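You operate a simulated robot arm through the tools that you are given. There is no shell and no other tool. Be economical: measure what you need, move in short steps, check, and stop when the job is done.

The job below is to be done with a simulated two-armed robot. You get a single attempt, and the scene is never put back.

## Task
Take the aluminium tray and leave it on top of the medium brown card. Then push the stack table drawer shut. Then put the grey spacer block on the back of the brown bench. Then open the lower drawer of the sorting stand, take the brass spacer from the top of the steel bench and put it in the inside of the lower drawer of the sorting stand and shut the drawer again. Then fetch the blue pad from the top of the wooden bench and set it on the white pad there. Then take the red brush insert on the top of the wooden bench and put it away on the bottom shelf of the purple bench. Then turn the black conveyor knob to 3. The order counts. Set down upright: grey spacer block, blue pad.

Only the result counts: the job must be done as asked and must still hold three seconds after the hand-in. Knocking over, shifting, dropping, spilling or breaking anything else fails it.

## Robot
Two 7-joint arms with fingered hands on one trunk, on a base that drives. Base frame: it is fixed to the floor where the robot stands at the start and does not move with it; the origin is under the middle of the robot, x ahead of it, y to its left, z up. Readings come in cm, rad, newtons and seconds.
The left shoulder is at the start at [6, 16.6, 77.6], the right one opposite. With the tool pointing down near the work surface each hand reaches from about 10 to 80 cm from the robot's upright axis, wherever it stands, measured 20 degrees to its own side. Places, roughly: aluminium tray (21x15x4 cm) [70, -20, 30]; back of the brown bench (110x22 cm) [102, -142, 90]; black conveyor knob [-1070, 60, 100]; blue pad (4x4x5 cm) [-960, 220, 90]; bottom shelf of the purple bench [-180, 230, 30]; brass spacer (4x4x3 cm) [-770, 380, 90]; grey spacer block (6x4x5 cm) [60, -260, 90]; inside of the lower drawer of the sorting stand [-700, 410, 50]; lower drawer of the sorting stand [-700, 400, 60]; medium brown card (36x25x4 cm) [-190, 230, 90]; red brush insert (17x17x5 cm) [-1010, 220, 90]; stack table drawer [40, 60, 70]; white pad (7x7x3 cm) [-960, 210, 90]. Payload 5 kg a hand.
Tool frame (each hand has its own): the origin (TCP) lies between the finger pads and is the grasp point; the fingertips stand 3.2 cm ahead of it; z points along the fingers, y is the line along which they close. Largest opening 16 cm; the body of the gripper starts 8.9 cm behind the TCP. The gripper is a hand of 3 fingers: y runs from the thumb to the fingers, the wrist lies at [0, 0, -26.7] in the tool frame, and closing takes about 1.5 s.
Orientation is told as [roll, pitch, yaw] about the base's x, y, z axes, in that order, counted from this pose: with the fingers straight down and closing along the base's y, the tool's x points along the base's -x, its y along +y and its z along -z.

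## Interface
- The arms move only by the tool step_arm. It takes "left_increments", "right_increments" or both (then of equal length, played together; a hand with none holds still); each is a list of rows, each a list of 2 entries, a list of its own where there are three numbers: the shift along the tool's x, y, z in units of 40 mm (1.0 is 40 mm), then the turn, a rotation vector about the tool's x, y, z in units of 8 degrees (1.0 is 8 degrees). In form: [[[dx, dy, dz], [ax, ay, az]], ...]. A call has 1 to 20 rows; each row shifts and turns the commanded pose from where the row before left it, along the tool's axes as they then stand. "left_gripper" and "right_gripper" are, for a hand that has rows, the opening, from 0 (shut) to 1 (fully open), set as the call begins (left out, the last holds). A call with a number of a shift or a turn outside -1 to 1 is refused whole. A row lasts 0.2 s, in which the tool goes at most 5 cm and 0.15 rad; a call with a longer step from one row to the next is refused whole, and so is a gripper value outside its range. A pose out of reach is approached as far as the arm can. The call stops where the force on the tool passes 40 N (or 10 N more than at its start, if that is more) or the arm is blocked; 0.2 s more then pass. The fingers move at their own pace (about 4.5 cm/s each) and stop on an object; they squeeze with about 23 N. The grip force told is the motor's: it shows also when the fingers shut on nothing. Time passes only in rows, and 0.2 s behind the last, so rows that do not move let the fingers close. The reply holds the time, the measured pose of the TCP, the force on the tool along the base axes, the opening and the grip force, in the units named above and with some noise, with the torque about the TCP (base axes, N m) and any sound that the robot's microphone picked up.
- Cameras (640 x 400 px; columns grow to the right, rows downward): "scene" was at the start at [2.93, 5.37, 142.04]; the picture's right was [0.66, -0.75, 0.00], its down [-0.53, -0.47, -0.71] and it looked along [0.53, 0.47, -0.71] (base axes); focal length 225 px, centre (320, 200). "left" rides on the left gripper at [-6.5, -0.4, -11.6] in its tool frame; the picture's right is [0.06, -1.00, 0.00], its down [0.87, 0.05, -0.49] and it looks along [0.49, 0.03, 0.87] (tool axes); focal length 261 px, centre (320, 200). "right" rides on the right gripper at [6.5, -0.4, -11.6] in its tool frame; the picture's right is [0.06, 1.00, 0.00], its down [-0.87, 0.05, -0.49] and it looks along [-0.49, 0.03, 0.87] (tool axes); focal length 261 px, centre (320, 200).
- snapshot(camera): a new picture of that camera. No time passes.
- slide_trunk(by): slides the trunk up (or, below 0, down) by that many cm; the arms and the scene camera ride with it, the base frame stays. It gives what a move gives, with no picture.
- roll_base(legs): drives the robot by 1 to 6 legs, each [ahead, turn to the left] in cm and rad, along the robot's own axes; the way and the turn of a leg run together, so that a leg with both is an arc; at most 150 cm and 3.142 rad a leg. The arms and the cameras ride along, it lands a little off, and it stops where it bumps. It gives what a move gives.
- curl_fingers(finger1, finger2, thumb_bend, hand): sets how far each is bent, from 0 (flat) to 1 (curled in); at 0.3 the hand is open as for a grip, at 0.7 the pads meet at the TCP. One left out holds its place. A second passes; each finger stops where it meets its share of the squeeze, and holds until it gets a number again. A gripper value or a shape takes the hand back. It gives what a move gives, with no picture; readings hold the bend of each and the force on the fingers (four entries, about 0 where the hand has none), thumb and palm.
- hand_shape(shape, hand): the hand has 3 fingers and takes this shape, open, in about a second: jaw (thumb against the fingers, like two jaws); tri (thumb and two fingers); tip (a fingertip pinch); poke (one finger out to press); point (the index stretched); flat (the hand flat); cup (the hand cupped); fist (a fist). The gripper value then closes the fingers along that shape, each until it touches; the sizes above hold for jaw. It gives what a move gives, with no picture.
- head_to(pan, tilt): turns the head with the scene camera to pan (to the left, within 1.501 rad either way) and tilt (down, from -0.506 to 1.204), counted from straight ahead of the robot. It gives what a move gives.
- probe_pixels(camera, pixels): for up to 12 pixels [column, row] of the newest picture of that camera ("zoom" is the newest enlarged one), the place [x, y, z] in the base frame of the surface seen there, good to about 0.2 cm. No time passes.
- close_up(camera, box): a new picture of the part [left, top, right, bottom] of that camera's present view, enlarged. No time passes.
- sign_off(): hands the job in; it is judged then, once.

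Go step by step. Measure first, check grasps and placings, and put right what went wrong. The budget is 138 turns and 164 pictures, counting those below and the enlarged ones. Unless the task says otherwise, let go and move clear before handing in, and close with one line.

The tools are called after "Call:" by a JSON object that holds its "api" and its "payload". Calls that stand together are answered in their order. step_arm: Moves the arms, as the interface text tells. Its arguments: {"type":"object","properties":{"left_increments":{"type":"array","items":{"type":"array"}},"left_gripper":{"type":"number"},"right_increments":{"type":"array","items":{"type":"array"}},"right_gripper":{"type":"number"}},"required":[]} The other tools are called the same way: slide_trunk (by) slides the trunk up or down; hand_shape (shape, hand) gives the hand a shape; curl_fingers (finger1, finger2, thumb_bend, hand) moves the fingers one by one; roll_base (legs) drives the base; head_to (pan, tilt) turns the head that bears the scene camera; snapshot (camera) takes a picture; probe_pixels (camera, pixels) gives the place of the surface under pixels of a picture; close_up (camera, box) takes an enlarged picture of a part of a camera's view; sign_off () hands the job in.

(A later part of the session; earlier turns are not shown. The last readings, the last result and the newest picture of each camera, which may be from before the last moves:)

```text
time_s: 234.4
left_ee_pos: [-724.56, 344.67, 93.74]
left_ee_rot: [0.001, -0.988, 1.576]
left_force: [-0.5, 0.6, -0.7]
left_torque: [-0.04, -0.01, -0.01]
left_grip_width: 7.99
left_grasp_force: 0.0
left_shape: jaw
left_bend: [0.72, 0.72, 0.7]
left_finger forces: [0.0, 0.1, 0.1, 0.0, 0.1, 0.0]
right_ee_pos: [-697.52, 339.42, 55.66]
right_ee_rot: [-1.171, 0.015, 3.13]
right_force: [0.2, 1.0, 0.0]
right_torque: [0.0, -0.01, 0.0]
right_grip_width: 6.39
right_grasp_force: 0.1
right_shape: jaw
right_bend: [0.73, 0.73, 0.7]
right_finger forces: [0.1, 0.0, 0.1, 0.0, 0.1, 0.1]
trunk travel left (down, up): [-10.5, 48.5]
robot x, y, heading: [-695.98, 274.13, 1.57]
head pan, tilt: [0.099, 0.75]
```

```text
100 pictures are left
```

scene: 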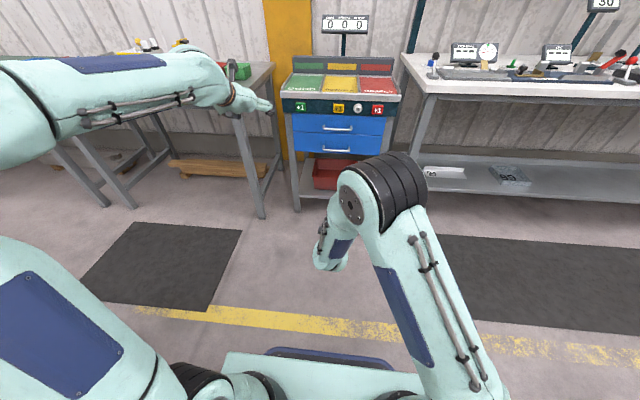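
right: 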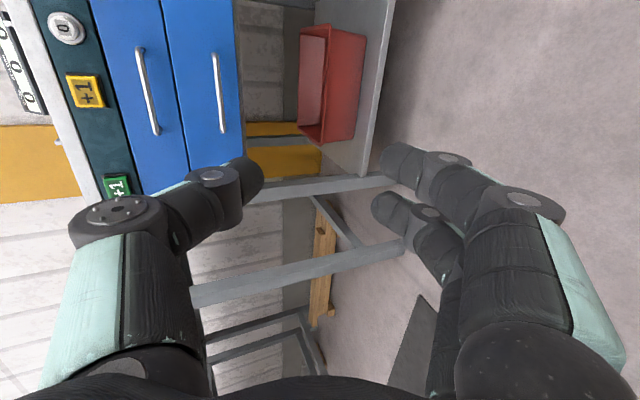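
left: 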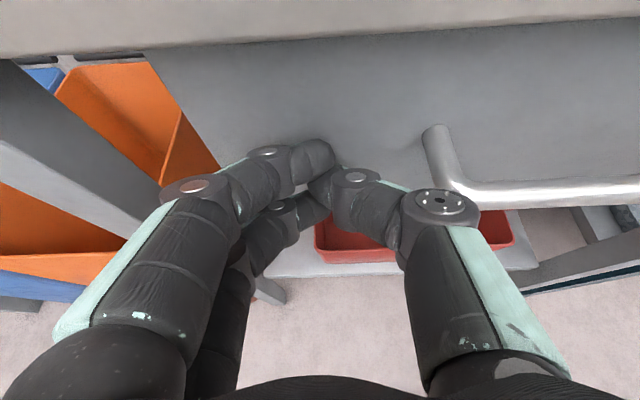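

The hand is at handle height. I drive 30 cm closer, then try to level the hand further.

Call:
{"api": "roll_base", "payload": {"legs": [[30, 0]]}}

Call:
{"api": "step_arm", "payload": {"right_increments": [[[0, 0, 0], [-0.7, 0, 0]], [[0, 0, 0], [-0.7, 0, 0]], [[0, 0, 0], [0, 0, 0]]], "right_gripper": 0.33}}

Call:
{"api": "snapshot", "payload": {"camera": "right"}}

```text
time_s: 236.5
left_ee_pos: [-724.67, 374.83, 93.78]
left_ee_rot: [0.002, -0.989, 1.577]
left_force: [0.0, 0.2, -0.2]
left_torque: [-0.01, 0.02, -0.01]
left_grip_width: 8.01
left_grasp_force: 0.0
left_shape: jaw
left_bend: [0.72, 0.72, 0.7]
left_finger forces: [0.0, 0.0, 0.0, 0.0, 0.0, 0.0]
right_ee_pos: [-697.52, 369.52, 55.63]
right_ee_rot: [-1.173, 0.014, 3.13]
right_force: [0.0, 0.3, 0.3]
right_torque: [0.0, 0.0, -0.01]
right_grip_width: 6.4
right_grasp_force: 0.0
right_shape: jaw
right_bend: [0.73, 0.73, 0.7]
right_finger forces: [0.0, 0.0, 0.0, 0.0, 0.0, 0.1]
trunk travel left (down, up): [-10.5, 48.5]
robot x, y, heading: [-696.52, 304.4, 1.575]
head pan, tilt: [0.099, 0.75]
```

```text
time_s: 237.3
left_ee_pos: [-724.73, 374.86, 93.81]
left_ee_rot: [0.003, -0.987, 1.576]
left_force: [-0.2, -0.5, -0.4]
left_torque: [0.03, -0.03, 0.02]
left_grip_width: 7.99
left_grasp_force: 0.1
left_shape: jaw
left_bend: [0.72, 0.72, 0.7]
left_finger forces: [0.0, 0.1, 0.0, 0.0, 0.0, 0.1]
right_ee_pos: [-697.6, 369.58, 55.76]
right_ee_rot: [-0.974, 0.013, 3.132]
right_force: [-0.5, -0.5, 1.2]
right_torque: [-0.02, 0.0, 0.01]
right_grip_width: 5.28
right_grasp_force: 0.0
right_shape: jaw
right_bend: [0.73, 0.73, 0.7]
right_finger forces: [0.0, 0.0, 0.1, 0.0, 0.0, 0.0]
trunk travel left (down, up): [-10.5, 48.5]
robot x, y, heading: [-696.48, 304.05, 1.573]
head pan, tilt: [0.099, 0.75]
```

```text
99 pictures are left
```

right: 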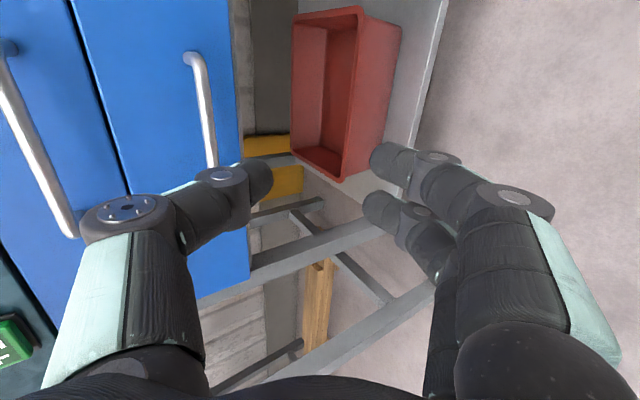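

Wrong sense; I turn it the other way by 0.5 rad to level the hand.

Call:
{"api": "step_arm", "payload": {"right_increments": [[[0, 0, 0], [0.9, 0, 0]], [[0, 0, 0], [0.9, 0, 0]], [[0, 0, 0], [0.9, 0, 0]], [[0, 0, 0], [0.9, 0, 0]], [[0, 0, 0], [0, 0, 0]]]}}

Call:
{"api": "snapshot", "payload": {"camera": "right"}}

```text
time_s: 238.5
left_ee_pos: [-724.58, 374.94, 93.89]
left_ee_rot: [0.002, -0.987, 1.577]
left_force: [0.0, 0.2, -0.1]
left_torque: [0.02, 0.04, 0.03]
left_grip_width: 8.01
left_grasp_force: 0.0
left_shape: jaw
left_bend: [0.72, 0.72, 0.7]
left_finger forces: [0.0, 0.0, 0.0, 0.0, 0.1, 0.0]
right_ee_pos: [-697.66, 369.67, 55.66]
right_ee_rot: [-1.479, 0.014, 3.132]
right_force: [0.1, -0.2, 0.7]
right_torque: [0.02, 0.01, 0.01]
right_grip_width: 5.32
right_grasp_force: 0.0
right_shape: jaw
right_bend: [0.73, 0.73, 0.7]
right_finger forces: [0.1, 0.1, 0.0, 0.1, 0.0, 0.0]
trunk travel left (down, up): [-10.5, 48.5]
robot x, y, heading: [-696.42, 304.01, 1.573]
head pan, tilt: [0.099, 0.75]
```

```text
98 pictures are left
```

right: 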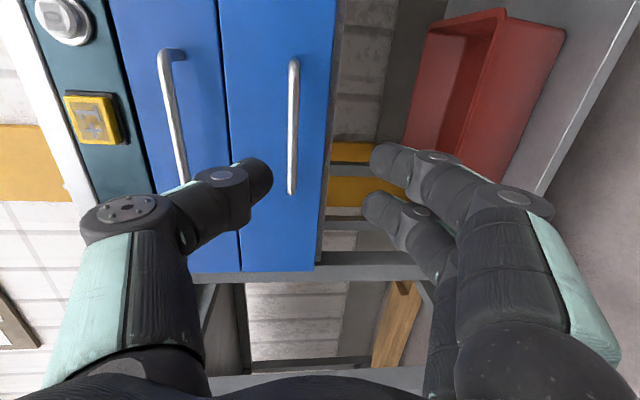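

The hand is level now. I advance 15 cm and rise 1.9 cm to bring the bar between thumb and fingers.

Call:
{"api": "step_arm", "payload": {"right_increments": [[[0, -0.27, 0.5], [0, 0, 0]], [[0, -0.27, 0.5], [0, 0, 0]], [[0, -0.27, 0.5], [0, 0, 0]], [[0, 0, 0.74], [0, 0, 0]], [[0, 0, 0.74], [0, 0, 0]], [[0, 0, 0.7], [0, 0, 0]]]}}

Call:
{"api": "snapshot", "payload": {"camera": "right"}}

```text
time_s: 239.9
left_ee_pos: [-724.64, 374.96, 93.88]
left_ee_rot: [0.002, -0.988, 1.577]
left_force: [-0.8, -0.7, -0.4]
left_torque: [0.01, -0.03, -0.01]
left_grip_width: 8.03
left_grasp_force: 0.0
left_shape: jaw
left_bend: [0.72, 0.72, 0.7]
left_finger forces: [0.0, 0.0, 0.0, 0.0, 0.1, 0.0]
right_ee_pos: [-697.5, 384.53, 57.69]
right_ee_rot: [-1.48, 0.011, 3.129]
right_force: [0.1, -0.7, -0.1]
right_torque: [0.04, 0.0, 0.02]
right_grip_width: 5.31
right_grasp_force: 0.1
right_shape: jaw
right_bend: [0.73, 0.73, 0.7]
right_finger forces: [0.0, 0.1, 0.1, 0.1, 0.1, 0.0]
trunk travel left (down, up): [-10.5, 48.5]
robot x, y, heading: [-696.91, 304.05, 1.571]
head pan, tilt: [0.099, 0.75]
```

```text
97 pictures are left
```

right: 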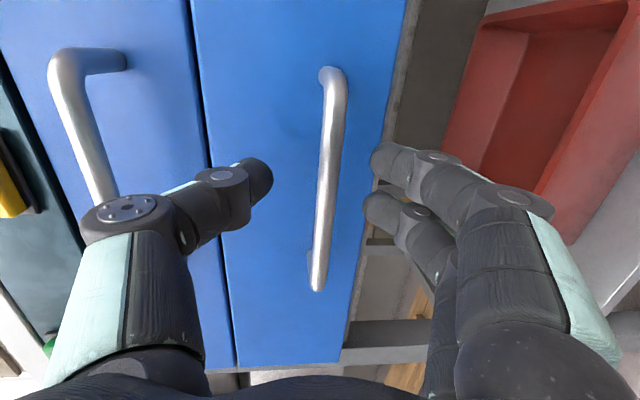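

The bar (325,180) lies between thumb and fingers. I close.

Call:
{"api": "step_arm", "payload": {"right_increments": [[[0, 0, 0], [0, 0, 0]], [[0, 0, 0], [0, 0, 0]], [[0, 0, 0], [0, 0, 0]], [[0, 0, 0], [0, 0, 0]], [[0, 0, 0], [0, 0, 0]], [[0, 0, 0], [0, 0, 0]]], "right_gripper": 0}}

Call:
{"api": "step_arm", "payload": {"right_increments": [[[0, 0, -0.2], [0, 0, 0]], [[0, 0, -0.4], [0, 0, 0]], [[0, 0, -0.4], [0, 0, 0]], [[0, 0, -0.4], [0, 0, 0]], [[0, 0, 0], [0, 0, 0]]]}}

Call:
{"api": "snapshot", "payload": {"camera": "right"}}

```text
time_s: 241.3
left_ee_pos: [-724.73, 374.88, 93.73]
left_ee_rot: [0.001, -0.989, 1.578]
left_force: [-0.4, 0.4, -0.1]
left_torque: [-0.02, 0.0, -0.02]
left_grip_width: 7.98
left_grasp_force: 0.1
left_shape: jaw
left_bend: [0.72, 0.72, 0.7]
left_finger forces: [0.0, 0.0, 0.0, 0.0, 0.0, 0.0]
right_ee_pos: [-697.7, 384.46, 57.59]
right_ee_rot: [-1.481, 0.015, 3.132]
right_force: [-0.1, 0.8, -1.3]
right_torque: [-0.03, 0.0, -0.01]
right_grip_width: 0.7
right_grasp_force: 23.0
right_shape: jaw
right_bend: [0.72, 0.72, 0.7]
right_finger forces: [10.3, 10.6, 0.1, 0.1, 19.4, 0.0]
trunk travel left (down, up): [-10.5, 48.5]
robot x, y, heading: [-696.29, 304.11, 1.572]
head pan, tilt: [0.099, 0.75]
```

```text
time_s: 242.5
left_ee_pos: [-724.69, 374.97, 93.82]
left_ee_rot: [0.003, -0.986, 1.577]
left_force: [-0.6, 0.2, 0.0]
left_torque: [0.03, 0.03, 0.01]
left_grip_width: 7.97
left_grasp_force: 0.0
left_shape: jaw
left_bend: [0.72, 0.72, 0.7]
left_finger forces: [0.0, 0.0, 0.0, 0.0, 0.0, 0.0]
right_ee_pos: [-697.57, 378.83, 57.89]
right_ee_rot: [-1.476, 0.013, 3.13]
right_force: [1.9, -0.3, -16.6]
right_torque: [-0.39, 0.03, 0.01]
right_grip_width: 0.75
right_grasp_force: 23.0
right_shape: jaw
right_bend: [0.72, 0.71, 0.71]
right_finger forces: [14.9, 14.9, 0.0, 0.0, 13.3, 0.1]
trunk travel left (down, up): [-10.5, 48.5]
robot x, y, heading: [-696.45, 304.33, 1.571]
head pan, tilt: [0.099, 0.75]
```

```text
96 pictures are left
```

right: 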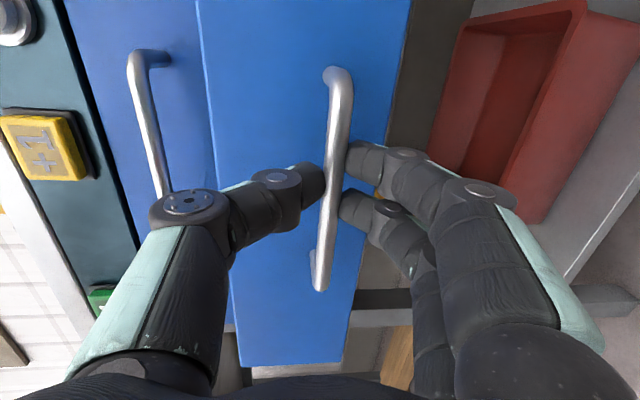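

The drawer slides out with the hand. I relieve the upward strain and pull a further 13 cm with the base.

Call:
{"api": "step_arm", "payload": {"right_increments": [[[0, 0.1, 0], [0, 0, 0]]]}}

Call:
{"api": "roll_base", "payload": {"legs": [[-13, 0]]}}

Call:
{"api": "snapshot", "payload": {"camera": "scene"}}

```text
time_s: 242.9
left_ee_pos: [-724.61, 374.91, 93.79]
left_ee_rot: [0.001, -0.987, 1.577]
left_force: [-0.1, 0.6, -0.5]
left_torque: [-0.01, 0.0, 0.03]
left_grip_width: 8.01
left_grasp_force: 0.0
left_shape: jaw
left_bend: [0.72, 0.72, 0.7]
left_finger forces: [0.0, 0.1, 0.1, 0.0, 0.0, 0.0]
right_ee_pos: [-697.4, 378.98, 57.95]
right_ee_rot: [-1.481, 0.013, 3.13]
right_force: [1.1, 0.0, -6.2]
right_torque: [-0.21, -0.04, -0.03]
right_grip_width: 0.73
right_grasp_force: 22.8
right_shape: jaw
right_bend: [0.72, 0.71, 0.71]
right_finger forces: [12.2, 12.2, 0.1, 0.1, 18.1, 0.1]
trunk travel left (down, up): [-10.5, 48.5]
robot x, y, heading: [-696.33, 304.17, 1.573]
head pan, tilt: [0.099, 0.75]
```

```text
time_s: 244.2
left_ee_pos: [-724.71, 361.8, 93.79]
left_ee_rot: [0.004, -0.989, 1.579]
left_force: [0.0, -0.6, 0.2]
left_torque: [0.0, 0.01, 0.01]
left_grip_width: 8.01
left_grasp_force: 0.0
left_shape: jaw
left_bend: [0.72, 0.72, 0.7]
left_finger forces: [0.0, 0.0, 0.1, 0.1, 0.0, 0.1]
right_ee_pos: [-697.52, 365.87, 57.67]
right_ee_rot: [-1.481, 0.01, 3.132]
right_force: [6.3, -1.9, -0.9]
right_torque: [-0.06, -0.05, -0.1]
right_grip_width: 0.66
right_grasp_force: 22.7
right_shape: jaw
right_bend: [0.72, 0.71, 0.7]
right_finger forces: [11.3, 11.3, 0.0, 0.0, 21.4, 0.0]
trunk travel left (down, up): [-10.5, 48.5]
robot x, y, heading: [-696.51, 291.3, 1.576]
head pan, tilt: [0.099, 0.75]
```

```text
95 pictures are left
```

scene: 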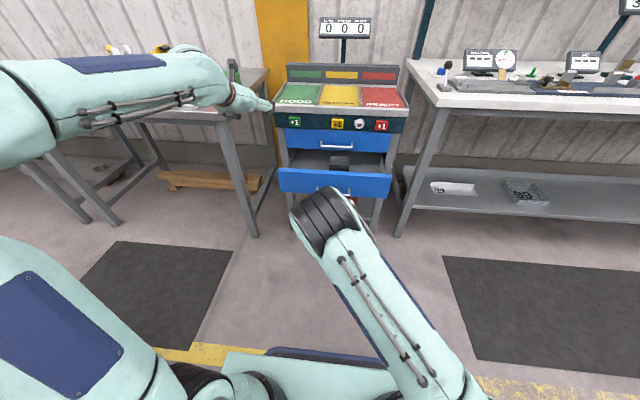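

The lower drawer is open about 19 cm. I zoom to see its inside.

Call:
{"api": "close_up", "payload": {"camera": "scene", "box": [260, 120, 410, 210]}}

Call:
{"api": "probe_pixels", "payload": {"camera": "scene", "pixels": [[340, 160], [310, 160], [370, 165], [330, 168], [320, 153], [340, 154], [300, 178], [325, 172]]}}

```text
4.27 times, centred on (335, 165) of scene
```

zoom: 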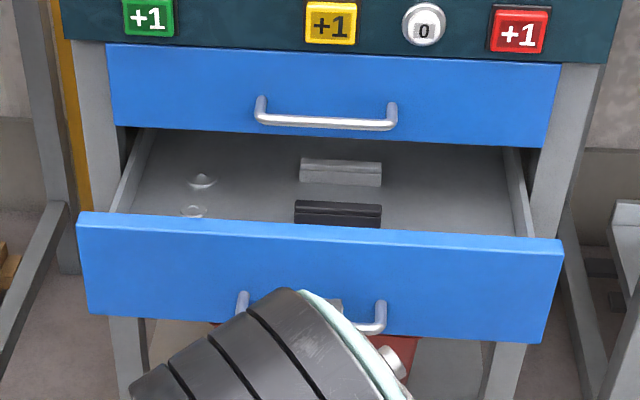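

```text
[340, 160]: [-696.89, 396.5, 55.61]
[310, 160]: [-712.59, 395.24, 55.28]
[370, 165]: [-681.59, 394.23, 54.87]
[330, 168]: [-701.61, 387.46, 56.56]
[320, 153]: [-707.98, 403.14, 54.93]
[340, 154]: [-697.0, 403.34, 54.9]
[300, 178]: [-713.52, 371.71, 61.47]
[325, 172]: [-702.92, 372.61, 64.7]
```

Inside, the right part (zoom 460,200) is free, floor z 55. I pull it out 6 cm more for clearance.

Call:
{"api": "roll_base", "payload": {"legs": [[-6, 0]]}}

Call:
{"api": "close_up", "payload": {"camera": "scene", "box": [260, 120, 410, 210]}}

Call:
{"api": "probe_pixels", "payload": {"camera": "zoom", "pixels": [[460, 190], [460, 220], [400, 215], [340, 170], [340, 205], [300, 240], [500, 250], [530, 200], [200, 180]]}}

```text
time_s: 245.1
left_ee_pos: [-724.8, 355.98, 93.91]
left_ee_rot: [0.002, -0.988, 1.578]
left_force: [0.0, 1.0, -0.1]
left_torque: [0.02, -0.01, -0.01]
left_grip_width: 8.04
left_grasp_force: 0.1
left_shape: jaw
left_bend: [0.72, 0.72, 0.7]
left_finger forces: [0.1, 0.0, 0.0, 0.0, 0.1, 0.0]
right_ee_pos: [-697.53, 359.87, 57.63]
right_ee_rot: [-1.479, 0.015, 3.128]
right_force: [1.2, -1.1, -2.2]
right_torque: [-0.1, 0.0, -0.06]
right_grip_width: 0.68
right_grasp_force: 22.9
right_shape: jaw
right_bend: [0.72, 0.71, 0.7]
right_finger forces: [11.9, 12.2, 0.0, 0.0, 21.7, 0.0]
trunk travel left (down, up): [-10.5, 48.5]
robot x, y, heading: [-696.2, 285.11, 1.571]
head pan, tilt: [0.099, 0.75]
```

```text
4.27 times, centred on (335, 165) of scene
```

zoom: 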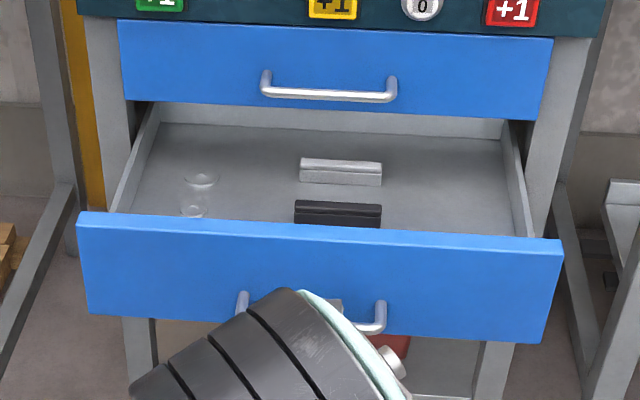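

```text
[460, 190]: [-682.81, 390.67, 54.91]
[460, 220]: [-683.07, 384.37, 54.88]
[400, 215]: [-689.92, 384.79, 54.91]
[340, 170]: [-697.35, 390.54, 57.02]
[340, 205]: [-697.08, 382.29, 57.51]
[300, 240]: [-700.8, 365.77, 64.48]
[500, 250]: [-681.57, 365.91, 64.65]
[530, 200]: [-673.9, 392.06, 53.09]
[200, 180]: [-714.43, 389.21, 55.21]
```

The drawer is open 25 cm with free floor around (−683, 376). I release the handle and back away, then raise trunk and return the right hand to its normal pose.

Call:
{"api": "step_arm", "payload": {"right_increments": [[[0, 0, 0], [0, 0, 0]], [[0, 0, 0], [0, 0, 0]], [[0, 0, 0], [0, 0, 0]], [[0, 0, 0], [0, 0, 0]]], "right_gripper": 0.33}}

Call:
{"api": "roll_base", "payload": {"legs": [[-12, 0]]}}

Call:
{"api": "slide_trunk", "payload": {"by": 32}}

Call:
{"api": "step_arm", "payload": {"right_increments": [[[0.3, -0.7, 0], [0, 0, 0.9375]], [[0, 0, 0], [0, 0, 0.9375]], [[0, 0, 0], [0, 0, 0.9375]], [[0, 0, 0], [0, 0, 0.9375]], [[0, 0, 0], [0, 0, 0.9375]], [[0, 0, 0], [0, 0, 0.9375]], [[0, 0, 0], [0, 0, 0.9375]], [[0, 0, 0], [0, 0, 0.9375]], [[0, 0, 0], [0, 0, 0.9375]], [[0, 0, 0], [0, 0, 0.9375]], [[0, 0, 0], [0, 0, 0.9375]], [[0, 0, 0], [0, 0, 0.9375]], [[-0.9, -0.4, 0], [0, 0, 0]], [[-0.9, -0.4, 0], [0, 0, 0]], [[-0.9, -0.4, 0], [0, 0, 0]], [[-0.9, -0.4, 0], [0, 0, 0]], [[-0.9, -0.4, 0], [0, 0, 0]], [[-0.9, -0.4, 0], [0, 0, 0]]]}}

Call:
{"api": "snapshot", "payload": {"camera": "scene"}}

```text
time_s: 246.1
left_ee_pos: [-724.78, 355.92, 93.88]
left_ee_rot: [0.001, -0.987, 1.578]
left_force: [1.1, 0.3, -1.2]
left_torque: [-0.01, -0.02, -0.01]
left_grip_width: 8.02
left_grasp_force: 0.1
left_shape: jaw
left_bend: [0.72, 0.72, 0.7]
left_finger forces: [0.0, 0.0, 0.1, 0.1, 0.1, 0.0]
right_ee_pos: [-697.56, 359.89, 57.67]
right_ee_rot: [-1.481, 0.014, 3.129]
right_force: [0.4, -0.2, -0.4]
right_torque: [0.0, 0.01, 0.01]
right_grip_width: 5.2
right_grasp_force: 0.2
right_shape: jaw
right_bend: [0.73, 0.73, 0.7]
right_finger forces: [0.0, 0.0, 0.0, 0.0, 0.0, 0.0]
trunk travel left (down, up): [-10.5, 48.5]
robot x, y, heading: [-696.56, 285.3, 1.57]
head pan, tilt: [0.099, 0.75]
```

```text
time_s: 247.3
left_ee_pos: [-724.85, 343.9, 93.89]
left_ee_rot: [0.001, -0.99, 1.579]
left_force: [1.6, 0.4, -0.4]
left_torque: [0.02, 0.01, 0.0]
left_grip_width: 8.01
left_grasp_force: 0.0
left_shape: jaw
left_bend: [0.72, 0.72, 0.7]
left_finger forces: [0.0, 0.0, 0.1, 0.1, 0.0, 0.1]
right_ee_pos: [-697.54, 348.1, 57.64]
right_ee_rot: [-1.479, 0.013, 3.131]
right_force: [-0.4, -0.3, -0.1]
right_torque: [0.02, -0.02, 0.04]
right_grip_width: 5.22
right_grasp_force: 0.0
right_shape: jaw
right_bend: [0.73, 0.73, 0.7]
right_finger forces: [0.1, 0.1, 0.0, 0.0, 0.0, 0.1]
trunk travel left (down, up): [-10.5, 48.5]
robot x, y, heading: [-696.06, 273.31, 1.575]
head pan, tilt: [0.099, 0.75]
```

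```text
time_s: 250.5
left_ee_pos: [-724.72, 343.92, 125.91]
left_ee_rot: [0.003, -0.988, 1.579]
left_force: [-0.5, -0.2, 0.4]
left_torque: [0.02, 0.0, 0.0]
left_grip_width: 8.02
left_grasp_force: 0.3
left_shape: jaw
left_bend: [0.72, 0.72, 0.7]
left_finger forces: [0.1, 0.1, 0.1, 0.0, 0.0, 0.1]
right_ee_pos: [-697.61, 348.04, 89.66]
right_ee_rot: [-1.477, 0.015, 3.133]
right_force: [0.6, -0.1, 0.8]
right_torque: [0.02, 0.0, 0.01]
right_grip_width: 5.22
right_grasp_force: 0.0
right_shape: jaw
right_bend: [0.73, 0.73, 0.7]
right_finger forces: [0.1, 0.0, 0.1, 0.0, 0.0, 0.0]
trunk travel left (down, up): [-42.5, 16.5]
robot x, y, heading: [-696.52, 273.3, 1.575]
head pan, tilt: [0.099, 0.75]
```

```text
time_s: 254.3
left_ee_pos: [-724.65, 344.06, 125.96]
left_ee_rot: [0.003, -0.988, 1.579]
left_force: [-0.1, 1.0, -0.3]
left_torque: [0.0, 0.02, 0.03]
left_grip_width: 8.01
left_grasp_force: 0.0
left_shape: jaw
left_bend: [0.72, 0.72, 0.7]
left_finger forces: [0.0, 0.0, 0.0, 0.0, 0.1, 0.1]
right_ee_pos: [-689.67, 349.28, 115.76]
right_ee_rot: [-0.15, -1.479, 1.711]
right_force: [0.2, 0.3, 0.2]
right_torque: [0.05, 0.01, -0.04]
right_grip_width: 5.27
right_grasp_force: 0.1
right_shape: jaw
right_bend: [0.73, 0.73, 0.7]
right_finger forces: [0.1, 0.1, 0.0, 0.0, 0.1, 0.0]
right hand out of reach, approached as far as the arm can: row 13, 14, 15, 16
trunk travel left (down, up): [-42.5, 16.5]
robot x, y, heading: [-696.39, 273.48, 1.577]
head pan, tilt: [0.099, 0.75]
```

```text
92 pictures are left
```

scene: 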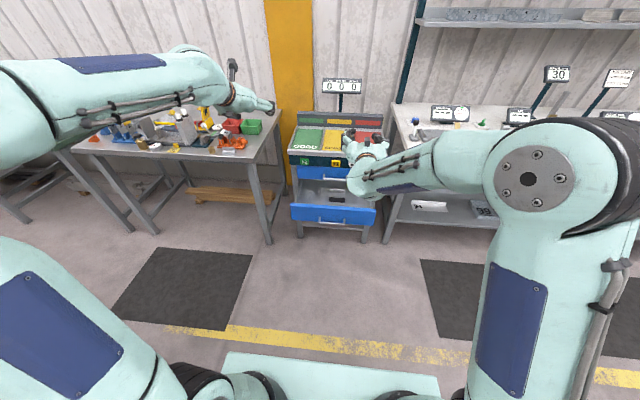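

Everything is clear. I arc forward-left so that the left hand comes over the brass spacer.

Call:
{"api": "roll_base", "payload": {"legs": [[50, 0.45]]}}

Call:
{"api": "snapshot", "payload": {"camera": "left"}}

Call:
{"api": "head_to", "payload": {"pan": 0.25, "tilt": 0.8}}

Call:
{"api": "snapshot", "payload": {"camera": "scene"}}

```text
time_s: 257.3
left_ee_pos: [-764.21, 372.74, 125.81]
left_ee_rot: [0.002, -0.988, 2.033]
left_force: [0.0, -0.1, -0.3]
left_torque: [-0.01, -0.02, 0.01]
left_grip_width: 8.02
left_grasp_force: 0.0
left_shape: jaw
left_bend: [0.72, 0.72, 0.7]
left_finger forces: [0.1, 0.0, 0.1, 0.0, 0.0, 0.0]
right_ee_pos: [-735.09, 392.81, 115.64]
right_ee_rot: [-0.151, -1.477, 2.166]
right_force: [-0.2, 0.0, -0.6]
right_torque: [0.03, 0.01, 0.01]
right_grip_width: 5.28
right_grasp_force: 0.1
right_shape: jaw
right_bend: [0.73, 0.73, 0.7]
right_finger forces: [0.1, 0.1, 0.0, 0.1, 0.0, 0.0]
trunk travel left (down, up): [-42.5, 16.5]
robot x, y, heading: [-707.81, 321.83, 2.027]
head pan, tilt: [0.099, 0.75]
```

```text
91 pictures are left
```

left: 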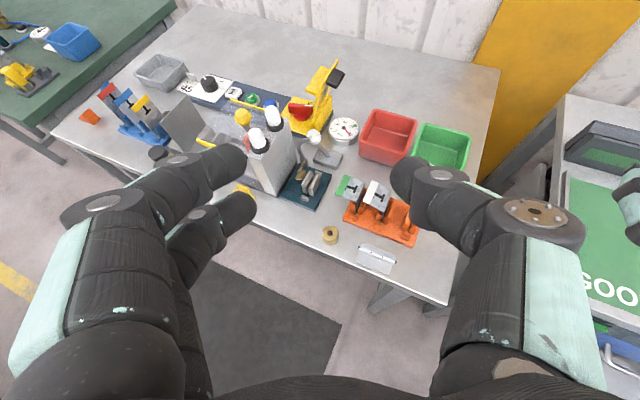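

```text
time_s: 258.0
left_ee_pos: [-764.23, 372.69, 125.73]
left_ee_rot: [0.001, -0.988, 2.034]
left_force: [0.1, 0.0, 0.1]
left_torque: [0.0, -0.01, 0.0]
left_grip_width: 7.99
left_grasp_force: 0.0
left_shape: jaw
left_bend: [0.72, 0.72, 0.7]
left_finger forces: [0.0, 0.0, 0.0, 0.1, 0.0, 0.0]
right_ee_pos: [-734.99, 392.79, 115.77]
right_ee_rot: [-0.148, -1.479, 2.165]
right_force: [0.4, 1.0, 0.6]
right_torque: [-0.01, 0.0, 0.01]
right_grip_width: 5.28
right_grasp_force: 0.0
right_shape: jaw
right_bend: [0.73, 0.73, 0.7]
right_finger forces: [0.0, 0.0, 0.0, 0.1, 0.0, 0.0]
trunk travel left (down, up): [-42.5, 16.5]
robot x, y, heading: [-707.52, 321.62, 2.023]
head pan, tilt: [0.25, 0.799]
```

```text
90 pictures are left
```

scene: 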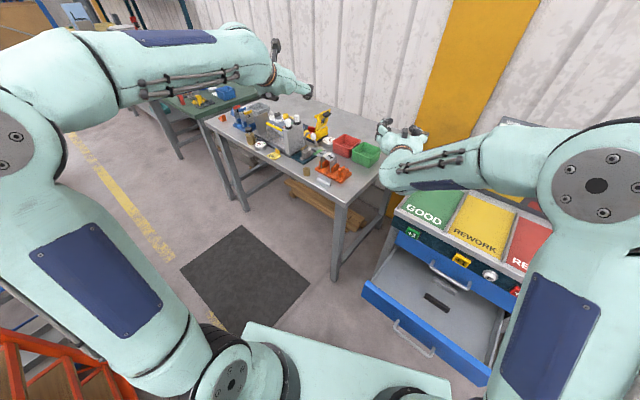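

The brass spacer is at (330,235) in the left view. I probe it and its neighbours.

Call:
{"api": "close_up", "payload": {"camera": "left", "box": [280, 190, 400, 265]}}

Call:
{"api": "probe_pixels", "payload": {"camera": "left", "pixels": [[330, 230], [323, 235], [338, 236], [331, 243], [330, 236], [358, 262], [362, 248], [350, 225], [345, 213]]}}

```text
5.33 times, centred on (340, 228) of left
```

zoom: 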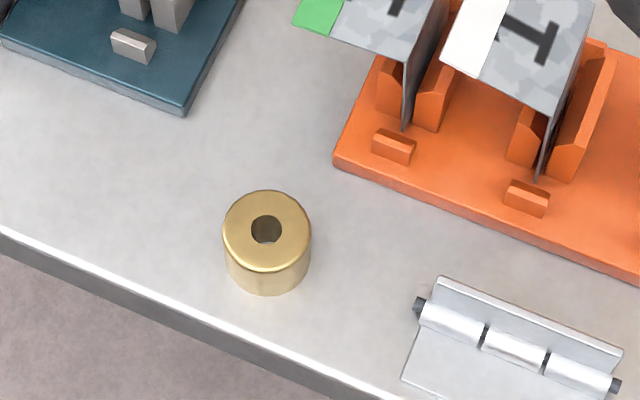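

```text
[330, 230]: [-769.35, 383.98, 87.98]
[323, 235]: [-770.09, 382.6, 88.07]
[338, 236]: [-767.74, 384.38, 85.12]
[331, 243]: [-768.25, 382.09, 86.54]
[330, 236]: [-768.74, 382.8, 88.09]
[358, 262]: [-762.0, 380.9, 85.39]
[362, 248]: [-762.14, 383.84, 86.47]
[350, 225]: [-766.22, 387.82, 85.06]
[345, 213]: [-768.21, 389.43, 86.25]
```

Brass centre ≈ (−769, 383.4), z 85–88. I tilt the left hand steeper and bring it above the spacer, opening 5.6 cm.

Call:
{"api": "step_arm", "payload": {"left_increments": [[[0, 0, 0], [0, 0.842, 0]], [[0, 0, 0], [0, 0.842, 0]], [[0, 0, 0], [0, 0.842, 0]], [[0, 0, 0], [0, 0.842, 0]], [[0, 0, 0], [0, 0.842, 0]], [[0.022, -0.013, 0.889], [0, 0, 0]], [[0.022, -0.013, 0.889], [0, 0, 0]], [[0.022, -0.013, 0.889], [0, 0, 0]], [[0.022, -0.013, 0.889], [0, 0, 0]], [[0.022, -0.013, 0.889], [0, 0, 0]], [[0.022, -0.013, 0.889], [0, 0, 0]], [[0.022, -0.013, 0.889], [0, 0, 0]], [[0.022, -0.013, 0.889], [0, 0, 0]]], "left_gripper": 0.36}}

Call:
{"api": "snapshot", "payload": {"camera": "left"}}

```text
time_s: 260.8
left_ee_pos: [-768.58, 382.3, 99.26]
left_ee_rot: [0.001, -0.4, 2.035]
left_force: [0.3, 0.8, 0.5]
left_torque: [0.0, -0.03, 0.0]
left_grip_width: 5.77
left_grasp_force: 0.1
left_shape: jaw
left_bend: [0.73, 0.73, 0.7]
left_finger forces: [0.1, 0.1, 0.1, 0.0, 0.0, 0.0]
right_ee_pos: [-735.05, 392.86, 115.58]
right_ee_rot: [-0.15, -1.477, 2.165]
right_force: [-1.2, -1.0, 0.8]
right_torque: [0.04, 0.0, 0.07]
right_grip_width: 5.25
right_grasp_force: 0.0
right_shape: jaw
right_bend: [0.73, 0.73, 0.7]
right_finger forces: [0.0, 0.1, 0.0, 0.0, 0.0, 0.0]
trunk travel left (down, up): [-42.5, 16.5]
robot x, y, heading: [-707.8, 321.65, 2.026]
head pan, tilt: [0.25, 0.799]
```

```text
88 pictures are left
```

left: 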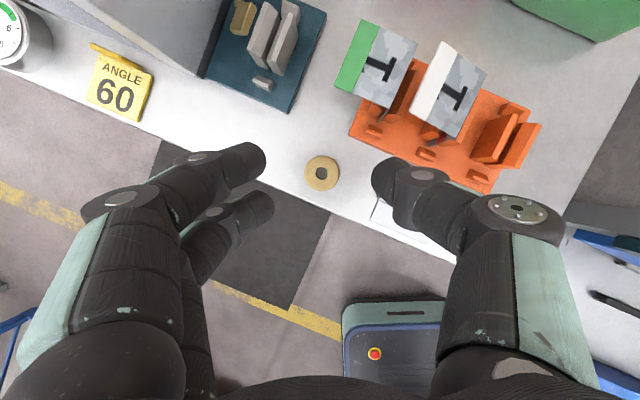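

The spacer is centred between the fingers. I descend 10 cm onto it.

Call:
{"api": "step_arm", "payload": {"left_increments": [[[0.245, -0.01, 0.828], [0, 0, 0]], [[0.245, -0.01, 0.828], [0, 0, 0]], [[0.245, -0.01, 0.828], [0, 0, 0]], [[0, 0, 0], [0, 0, 0]]]}}

Call:
{"api": "snapshot", "payload": {"camera": "left"}}

```text
time_s: 261.8
left_ee_pos: [-768.9, 383.31, 89.03]
left_ee_rot: [0.003, -0.399, 2.034]
left_force: [-0.4, -0.6, 0.0]
left_torque: [0.0, -0.02, -0.02]
left_grip_width: 5.79
left_grasp_force: 0.0
left_shape: jaw
left_bend: [0.73, 0.73, 0.7]
left_finger forces: [0.0, 0.1, 0.0, 0.0, 0.0, 0.0]
right_ee_pos: [-734.9, 392.83, 115.69]
right_ee_rot: [-0.149, -1.478, 2.162]
right_force: [-0.3, 0.2, 0.1]
right_torque: [0.01, -0.01, -0.02]
right_grip_width: 5.25
right_grasp_force: 0.1
right_shape: jaw
right_bend: [0.73, 0.73, 0.7]
right_finger forces: [0.0, 0.0, 0.1, 0.1, 0.0, 0.0]
trunk travel left (down, up): [-42.5, 16.5]
robot x, y, heading: [-707.74, 321.4, 2.025]
head pan, tilt: [0.25, 0.799]
```

```text
87 pictures are left
```

left: 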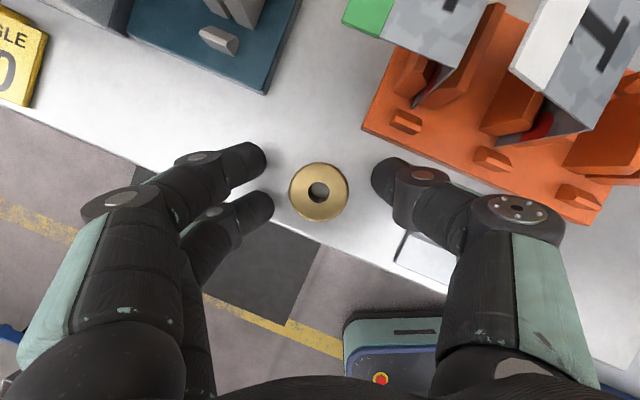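

Well centred. I lower 0.3 cm and close.

Call:
{"api": "step_arm", "payload": {"left_increments": [[[0.03, 0, 0.07], [0, 0, 0]], [[0, 0, 0], [0, 0, 0]], [[0, 0, 0], [0, 0, 0]], [[0, 0, 0], [0, 0, 0]], [[0, 0, 0], [0, 0, 0]], [[0, 0, 0], [0, 0, 0]], [[0, 0, 0], [0, 0, 0]]], "left_gripper": 0}}

Call:
{"api": "step_arm", "payload": {"left_increments": [[[-0.1, 0, -0.23], [0, 0, 0]], [[-0.389, 0, -0.921], [0, 0, 0]], [[-0.389, 0, -0.921], [0, 0, 0]], [[-0.389, 0, -0.921], [0, 0, 0]], [[-0.389, 0, -0.921], [0, 0, 0]]]}}

Call:
{"api": "snapshot", "payload": {"camera": "left"}}

```text
time_s: 263.4
left_ee_pos: [-768.99, 383.07, 88.8]
left_ee_rot: [0.002, -0.4, 2.036]
left_force: [-2.0, -0.3, 5.8]
left_torque: [-0.14, 0.22, -0.01]
left_grip_width: 2.24
left_grasp_force: 23.3
left_shape: jaw
left_bend: [0.72, 0.74, 0.71]
left_finger forces: [8.7, 14.1, 0.0, 0.0, 17.5, 0.0]
right_ee_pos: [-735.07, 392.81, 115.59]
right_ee_rot: [-0.149, -1.477, 2.164]
right_force: [0.3, 0.3, 0.5]
right_torque: [0.01, 0.02, 0.04]
right_grip_width: 5.28
right_grasp_force: 0.0
right_shape: jaw
right_bend: [0.73, 0.73, 0.7]
right_finger forces: [0.0, 0.0, 0.0, 0.0, 0.1, 0.0]
trunk travel left (down, up): [-42.5, 16.5]
robot x, y, heading: [-707.51, 321.88, 2.028]
head pan, tilt: [0.25, 0.799]
```

```text
time_s: 264.6
left_ee_pos: [-768.73, 383.1, 105.91]
left_ee_rot: [0.002, -0.4, 2.034]
left_force: [0.3, -0.4, -0.9]
left_torque: [0.0, 0.03, 0.01]
left_grip_width: 2.2
left_grasp_force: 23.2
left_shape: jaw
left_bend: [0.72, 0.74, 0.71]
left_finger forces: [9.0, 9.6, 0.1, 0.0, 17.9, 0.0]
right_ee_pos: [-734.95, 392.77, 115.71]
right_ee_rot: [-0.145, -1.478, 2.161]
right_force: [0.4, 0.0, -0.3]
right_torque: [0.0, 0.01, 0.0]
right_grip_width: 5.26
right_grasp_force: 0.0
right_shape: jaw
right_bend: [0.73, 0.73, 0.7]
right_finger forces: [0.1, 0.0, 0.0, 0.1, 0.0, 0.1]
trunk travel left (down, up): [-42.5, 16.5]
robot x, y, heading: [-707.55, 321.8, 2.025]
head pan, tilt: [0.25, 0.799]
```

```text
86 pictures are left
```

left: 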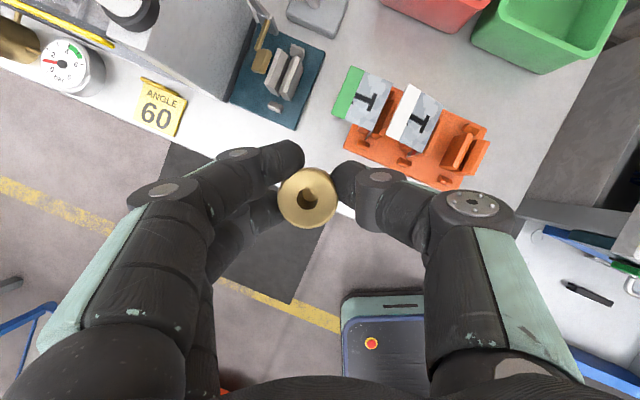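

The spacer is held (17.9 N). I retract the right hand, reverse along the same arc, then shift the base right with an S-move to line up with the drawer.

Call:
{"api": "roll_base", "payload": {"legs": [[-50, -0.45], [-33, 0.5], [-33, -0.5]]}}

Call:
{"api": "step_arm", "payload": {"right_increments": [[[0, -0.6, -0.85], [0, 0, 0]], [[0, -0.6, -0.85], [0, 0, 0]], [[0, -0.6, -0.85], [0, 0, 0]], [[0, -0.6, -0.85], [0, 0, 0]], [[0, -0.6, -0.85], [0, 0, 0]], [[0, 0, 0], [0, 0, 0]]], "left_increments": [[[0, -1, 0], [0, 0, 0]], [[0, -1, 0], [0, 0, 0]], [[0, -1, 0], [0, 0, 0]], [[0, -1, 0], [0, 0, 0]], [[0, -1, 0], [0, 0, 0]], [[0, -1, 0], [0, 0, 0]]]}}

Call:
{"api": "head_to", "payload": {"pan": 0.0, "tilt": 0.55}}

Call:
{"api": "snapshot", "payload": {"camera": "scene"}}

```text
time_s: 271.1
left_ee_pos: [-707.72, 290.99, 105.9]
left_ee_rot: [0.003, -0.402, 1.571]
left_force: [0.8, 0.2, -0.3]
left_torque: [0.02, 0.03, -0.01]
left_grip_width: 2.23
left_grasp_force: 22.8
left_shape: jaw
left_bend: [0.72, 0.74, 0.71]
left_finger forces: [9.1, 9.8, 0.0, 0.0, 17.9, 0.0]
right_ee_pos: [-673.01, 284.45, 115.74]
right_ee_rot: [-0.143, -1.479, 1.694]
right_force: [-0.3, 0.2, 0.6]
right_torque: [0.0, -0.02, 0.02]
right_grip_width: 5.27
right_grasp_force: 0.1
right_shape: jaw
right_bend: [0.73, 0.73, 0.7]
right_finger forces: [0.1, 0.0, 0.0, 0.0, 0.1, 0.0]
trunk travel left (down, up): [-42.5, 16.5]
robot x, y, heading: [-680.3, 209.11, 1.563]
head pan, tilt: [0.25, 0.799]
```

```text
time_s: 272.7
left_ee_pos: [-683.61, 291.27, 105.62]
left_ee_rot: [0.001, -0.401, 1.572]
left_force: [0.0, 0.0, -1.6]
left_torque: [-0.02, 0.0, 0.02]
left_grip_width: 2.2
left_grasp_force: 22.4
left_shape: jaw
left_bend: [0.72, 0.74, 0.71]
left_finger forces: [9.2, 9.8, 0.1, 0.0, 18.0, 0.0]
right_ee_pos: [-676.93, 263.52, 119.46]
right_ee_rot: [-0.787, -1.469, 2.632]
right_force: [0.5, 0.7, 0.3]
right_torque: [-0.01, -0.02, 0.01]
right_grip_width: 5.29
right_grasp_force: 0.1
right_shape: jaw
right_bend: [0.73, 0.73, 0.7]
right_finger forces: [0.0, 0.1, 0.1, 0.0, 0.0, 0.0]
right hand out of reach, approached as far as the arm can: row 3, 4
trunk travel left (down, up): [-42.5, 16.5]
robot x, y, heading: [-680.25, 208.82, 1.562]
head pan, tilt: [0.25, 0.799]
stopped in row 6 (right hand): the arm was blocked; the commanded pose is now the measured one
```

```text
time_s: 273.5
left_ee_pos: [-683.67, 291.21, 105.77]
left_ee_rot: [0.001, -0.4, 1.57]
left_force: [-0.5, -0.4, -1.5]
left_torque: [0.03, 0.02, -0.02]
left_grip_width: 2.17
left_grasp_force: 23.1
left_shape: jaw
left_bend: [0.72, 0.74, 0.71]
left_finger forces: [9.1, 9.8, 0.0, 0.0, 18.0, 0.0]
right_ee_pos: [-676.98, 263.39, 119.49]
right_ee_rot: [-0.792, -1.468, 2.638]
right_force: [-0.3, -0.1, -0.3]
right_torque: [0.0, 0.03, 0.01]
right_grip_width: 5.28
right_grasp_force: 0.1
right_shape: jaw
right_bend: [0.73, 0.73, 0.7]
right_finger forces: [0.0, 0.0, 0.0, 0.1, 0.0, 0.1]
trunk travel left (down, up): [-42.5, 16.5]
robot x, y, heading: [-680.46, 208.69, 1.562]
head pan, tilt: [0.0, 0.55]
```

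```text
85 pictures are left
```

scene: 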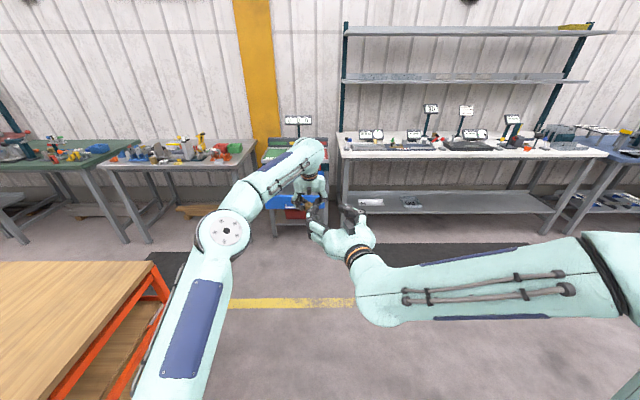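

The right arm ran into a joint limit close to the body. I move it forward and to the right, squaring its yaw.

Call:
{"api": "step_arm", "payload": {"right_increments": [[[0, -0.7, 0.7], [0.65, 0, 0]], [[0, -0.7, 0.7], [0.65, 0, 0]], [[0, -0.7, 0.7], [0.65, 0, 0]], [[0, -0.9, 0], [0, 0, 0]], [[0, -0.9, 0], [0, 0, 0]], [[0, -0.9, 0], [0, 0, 0]], [[0, -0.9, 0], [0, 0, 0]]]}}

Call:
{"api": "snapshot", "payload": {"camera": "scene"}}

```text
time_s: 275.3
left_ee_pos: [-683.37, 291.31, 105.67]
left_ee_rot: [0.0, -0.4, 1.57]
left_force: [0.6, 0.1, -0.8]
left_torque: [0.01, 0.01, -0.01]
left_grip_width: 2.18
left_grasp_force: 22.9
left_shape: jaw
left_bend: [0.72, 0.74, 0.71]
left_finger forces: [9.2, 9.8, 0.0, 0.1, 17.9, 0.0]
right_ee_pos: [-668.39, 270.97, 124.69]
right_ee_rot: [-1.51, -1.472, -3.043]
right_force: [0.9, 0.6, -0.6]
right_torque: [0.03, -0.04, 0.02]
right_grip_width: 5.28
right_grasp_force: 0.1
right_shape: jaw
right_bend: [0.73, 0.73, 0.7]
right_finger forces: [0.0, 0.1, 0.0, 0.0, 0.0, 0.0]
right hand out of reach, approached as far as the arm can: row 5, 6
trunk travel left (down, up): [-42.5, 16.5]
robot x, y, heading: [-680.44, 208.93, 1.565]
head pan, tilt: [0.0, 0.55]
stopped in row 7 (right hand): the arm was blocked; the commanded pose is now the measured one
```

```text
84 pictures are left
```

scene: 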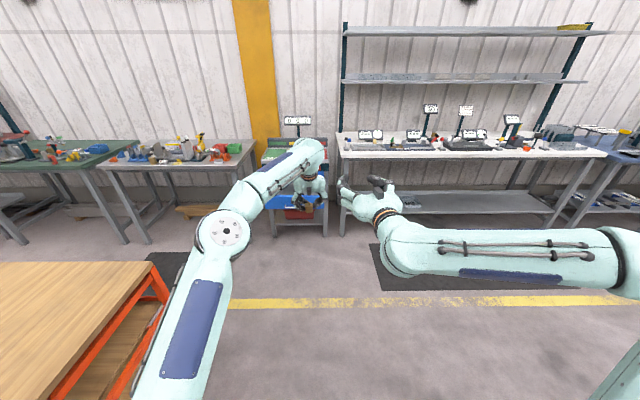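

I relax the right hand's pitch, then move it to the right again.

Call:
{"api": "step_arm", "payload": {"right_increments": [[[0, 0, 0], [0, 0.9, 0]], [[0, 0, 0], [0, 0.9, 0]], [[0, 0, 0], [0, 0.9, 0]], [[0, 0, 0], [0, 0.9, 0]], [[0, 0, 0], [0, 0.9, 0]], [[0, -0.9, 0.2], [0, 0, 0]], [[0, -0.9, 0.2], [0, 0, 0]], [[0, -0.9, 0.2], [0, 0, 0]], [[0, -0.9, 0.2], [0, 0, 0]]]}}

Call:
{"api": "snapshot", "payload": {"camera": "scene"}}

```text
time_s: 277.3
left_ee_pos: [-683.39, 291.29, 105.62]
left_ee_rot: [0.0, -0.402, 1.569]
left_force: [-0.6, 0.3, -0.9]
left_torque: [0.01, 0.02, -0.01]
left_grip_width: 2.17
left_grasp_force: 23.6
left_shape: jaw
left_bend: [0.72, 0.74, 0.71]
left_finger forces: [9.1, 9.9, 0.1, 0.0, 17.8, 0.1]
right_ee_pos: [-654.25, 275.8, 124.31]
right_ee_rot: [-0.167, -0.929, 1.866]
right_force: [-0.4, 0.1, 0.1]
right_torque: [0.04, -0.02, 0.03]
right_grip_width: 5.26
right_grasp_force: 0.1
right_shape: jaw
right_bend: [0.73, 0.73, 0.7]
right_finger forces: [0.0, 0.0, 0.0, 0.1, 0.1, 0.0]
trunk travel left (down, up): [-42.5, 16.5]
robot x, y, heading: [-680.54, 208.44, 1.562]
head pan, tilt: [0.0, 0.55]
```

```text
83 pictures are left
```

scene: 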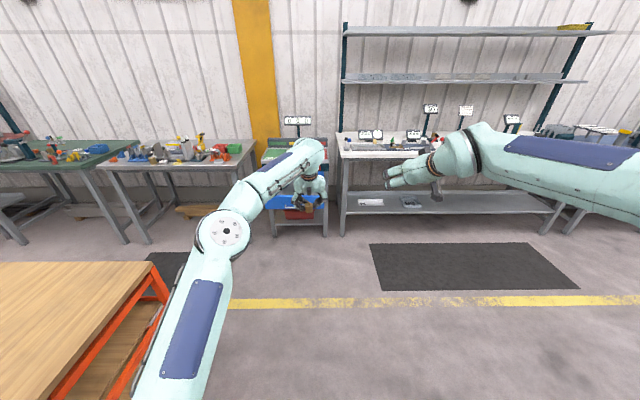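

The right hand is clear at rel (67, −27). I drive 85 cm ahead so the brass hangs over the drawer.

Call:
{"api": "roll_base", "payload": {"legs": [[84.5, 0.005]]}}

Call:
{"api": "slide_trunk", "payload": {"by": -33}}

Call:
{"api": "snapshot", "payload": {"camera": "left"}}

Call:
{"api": "snapshot", "payload": {"camera": "scene"}}

```text
time_s: 281.7
left_ee_pos: [-683.1, 374.29, 105.58]
left_ee_rot: [0.002, -0.4, 1.574]
left_force: [-0.2, 0.3, -1.0]
left_torque: [-0.02, -0.04, 0.01]
left_grip_width: 2.21
left_grasp_force: 22.7
left_shape: jaw
left_bend: [0.72, 0.74, 0.71]
left_finger forces: [9.1, 10.0, 0.0, 0.1, 17.9, 0.0]
right_ee_pos: [-653.84, 358.83, 124.23]
right_ee_rot: [-0.17, -0.93, 1.87]
right_force: [0.2, -0.8, 0.6]
right_torque: [-0.01, -0.02, -0.02]
right_grip_width: 5.27
right_grasp_force: 0.0
right_shape: jaw
right_bend: [0.73, 0.73, 0.7]
right_finger forces: [0.0, 0.0, 0.0, 0.0, 0.0, 0.0]
trunk travel left (down, up): [-42.5, 16.5]
robot x, y, heading: [-679.89, 291.69, 1.561]
head pan, tilt: [0.0, 0.55]
```

```text
time_s: 285.0
left_ee_pos: [-683.05, 374.23, 72.62]
left_ee_rot: [0.001, -0.4, 1.572]
left_force: [0.6, 0.2, -1.4]
left_torque: [0.02, 0.0, 0.02]
left_grip_width: 2.21
left_grasp_force: 23.2
left_shape: jaw
left_bend: [0.72, 0.74, 0.71]
left_finger forces: [9.2, 9.9, 0.1, 0.1, 17.9, 0.0]
right_ee_pos: [-653.76, 358.76, 91.19]
right_ee_rot: [-0.166, -0.929, 1.87]
right_force: [0.1, 0.1, -0.9]
right_torque: [0.0, 0.03, 0.0]
right_grip_width: 5.28
right_grasp_force: 0.0
right_shape: jaw
right_bend: [0.73, 0.73, 0.7]
right_finger forces: [0.0, 0.0, 0.1, 0.1, 0.0, 0.1]
trunk travel left (down, up): [-9.5, 49.5]
robot x, y, heading: [-679.82, 291.63, 1.564]
head pan, tilt: [0.0, 0.55]
```

```text
82 pictures are left
```

left: 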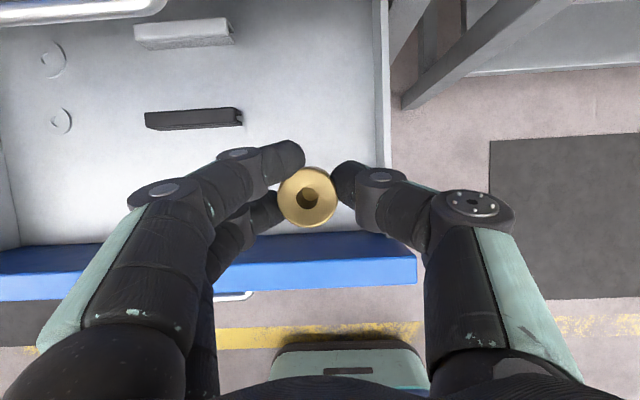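

```text
81 pictures are left
```

scene: 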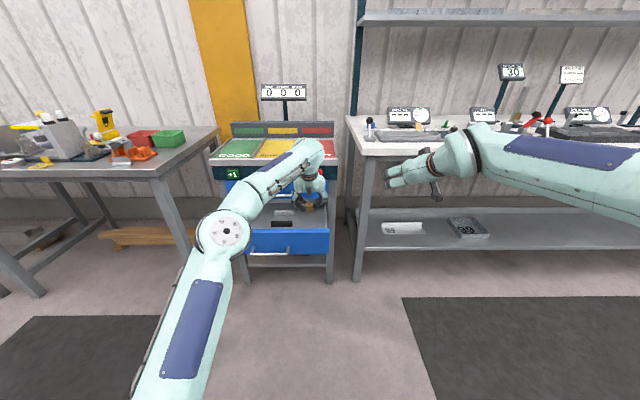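

The drawer interior lies below. I shift 2.5 cm left and lower toward the drawer floor.

Call:
{"api": "step_arm", "payload": {"left_increments": [[[0, 0.625, 0], [0, 0, 0]], [[0.2, 0, 0.79], [0, 0, 0]], [[0.2, 0, 0.79], [0, 0, 0]], [[0.2, 0, 0.79], [0, 0, 0]], [[0.2, 0, 0.79], [0, 0, 0]]]}}

Call:
{"api": "snapshot", "payload": {"camera": "left"}}

```text
time_s: 286.2
left_ee_pos: [-685.57, 376.12, 59.84]
left_ee_rot: [0.002, -0.4, 1.574]
left_force: [1.1, -0.6, -1.3]
left_torque: [-0.03, 0.0, 0.02]
left_grip_width: 2.19
left_grasp_force: 23.3
left_shape: jaw
left_bend: [0.72, 0.74, 0.71]
left_finger forces: [9.5, 9.9, 0.0, 0.0, 17.7, 0.0]
right_ee_pos: [-653.9, 358.82, 91.29]
right_ee_rot: [-0.167, -0.93, 1.87]
right_force: [-1.0, -0.4, 1.2]
right_torque: [0.0, -0.01, 0.01]
right_grip_width: 5.3
right_grasp_force: 0.0
right_shape: jaw
right_bend: [0.73, 0.73, 0.7]
right_finger forces: [0.0, 0.0, 0.0, 0.0, 0.0, 0.0]
trunk travel left (down, up): [-9.5, 49.5]
robot x, y, heading: [-679.64, 291.75, 1.561]
head pan, tilt: [0.0, 0.55]
```

```text
80 pictures are left
```

left: 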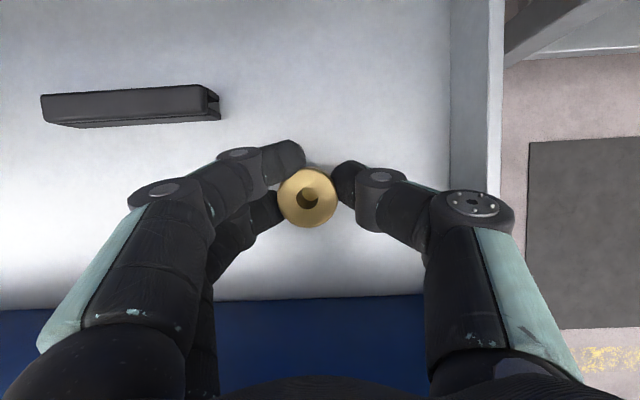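

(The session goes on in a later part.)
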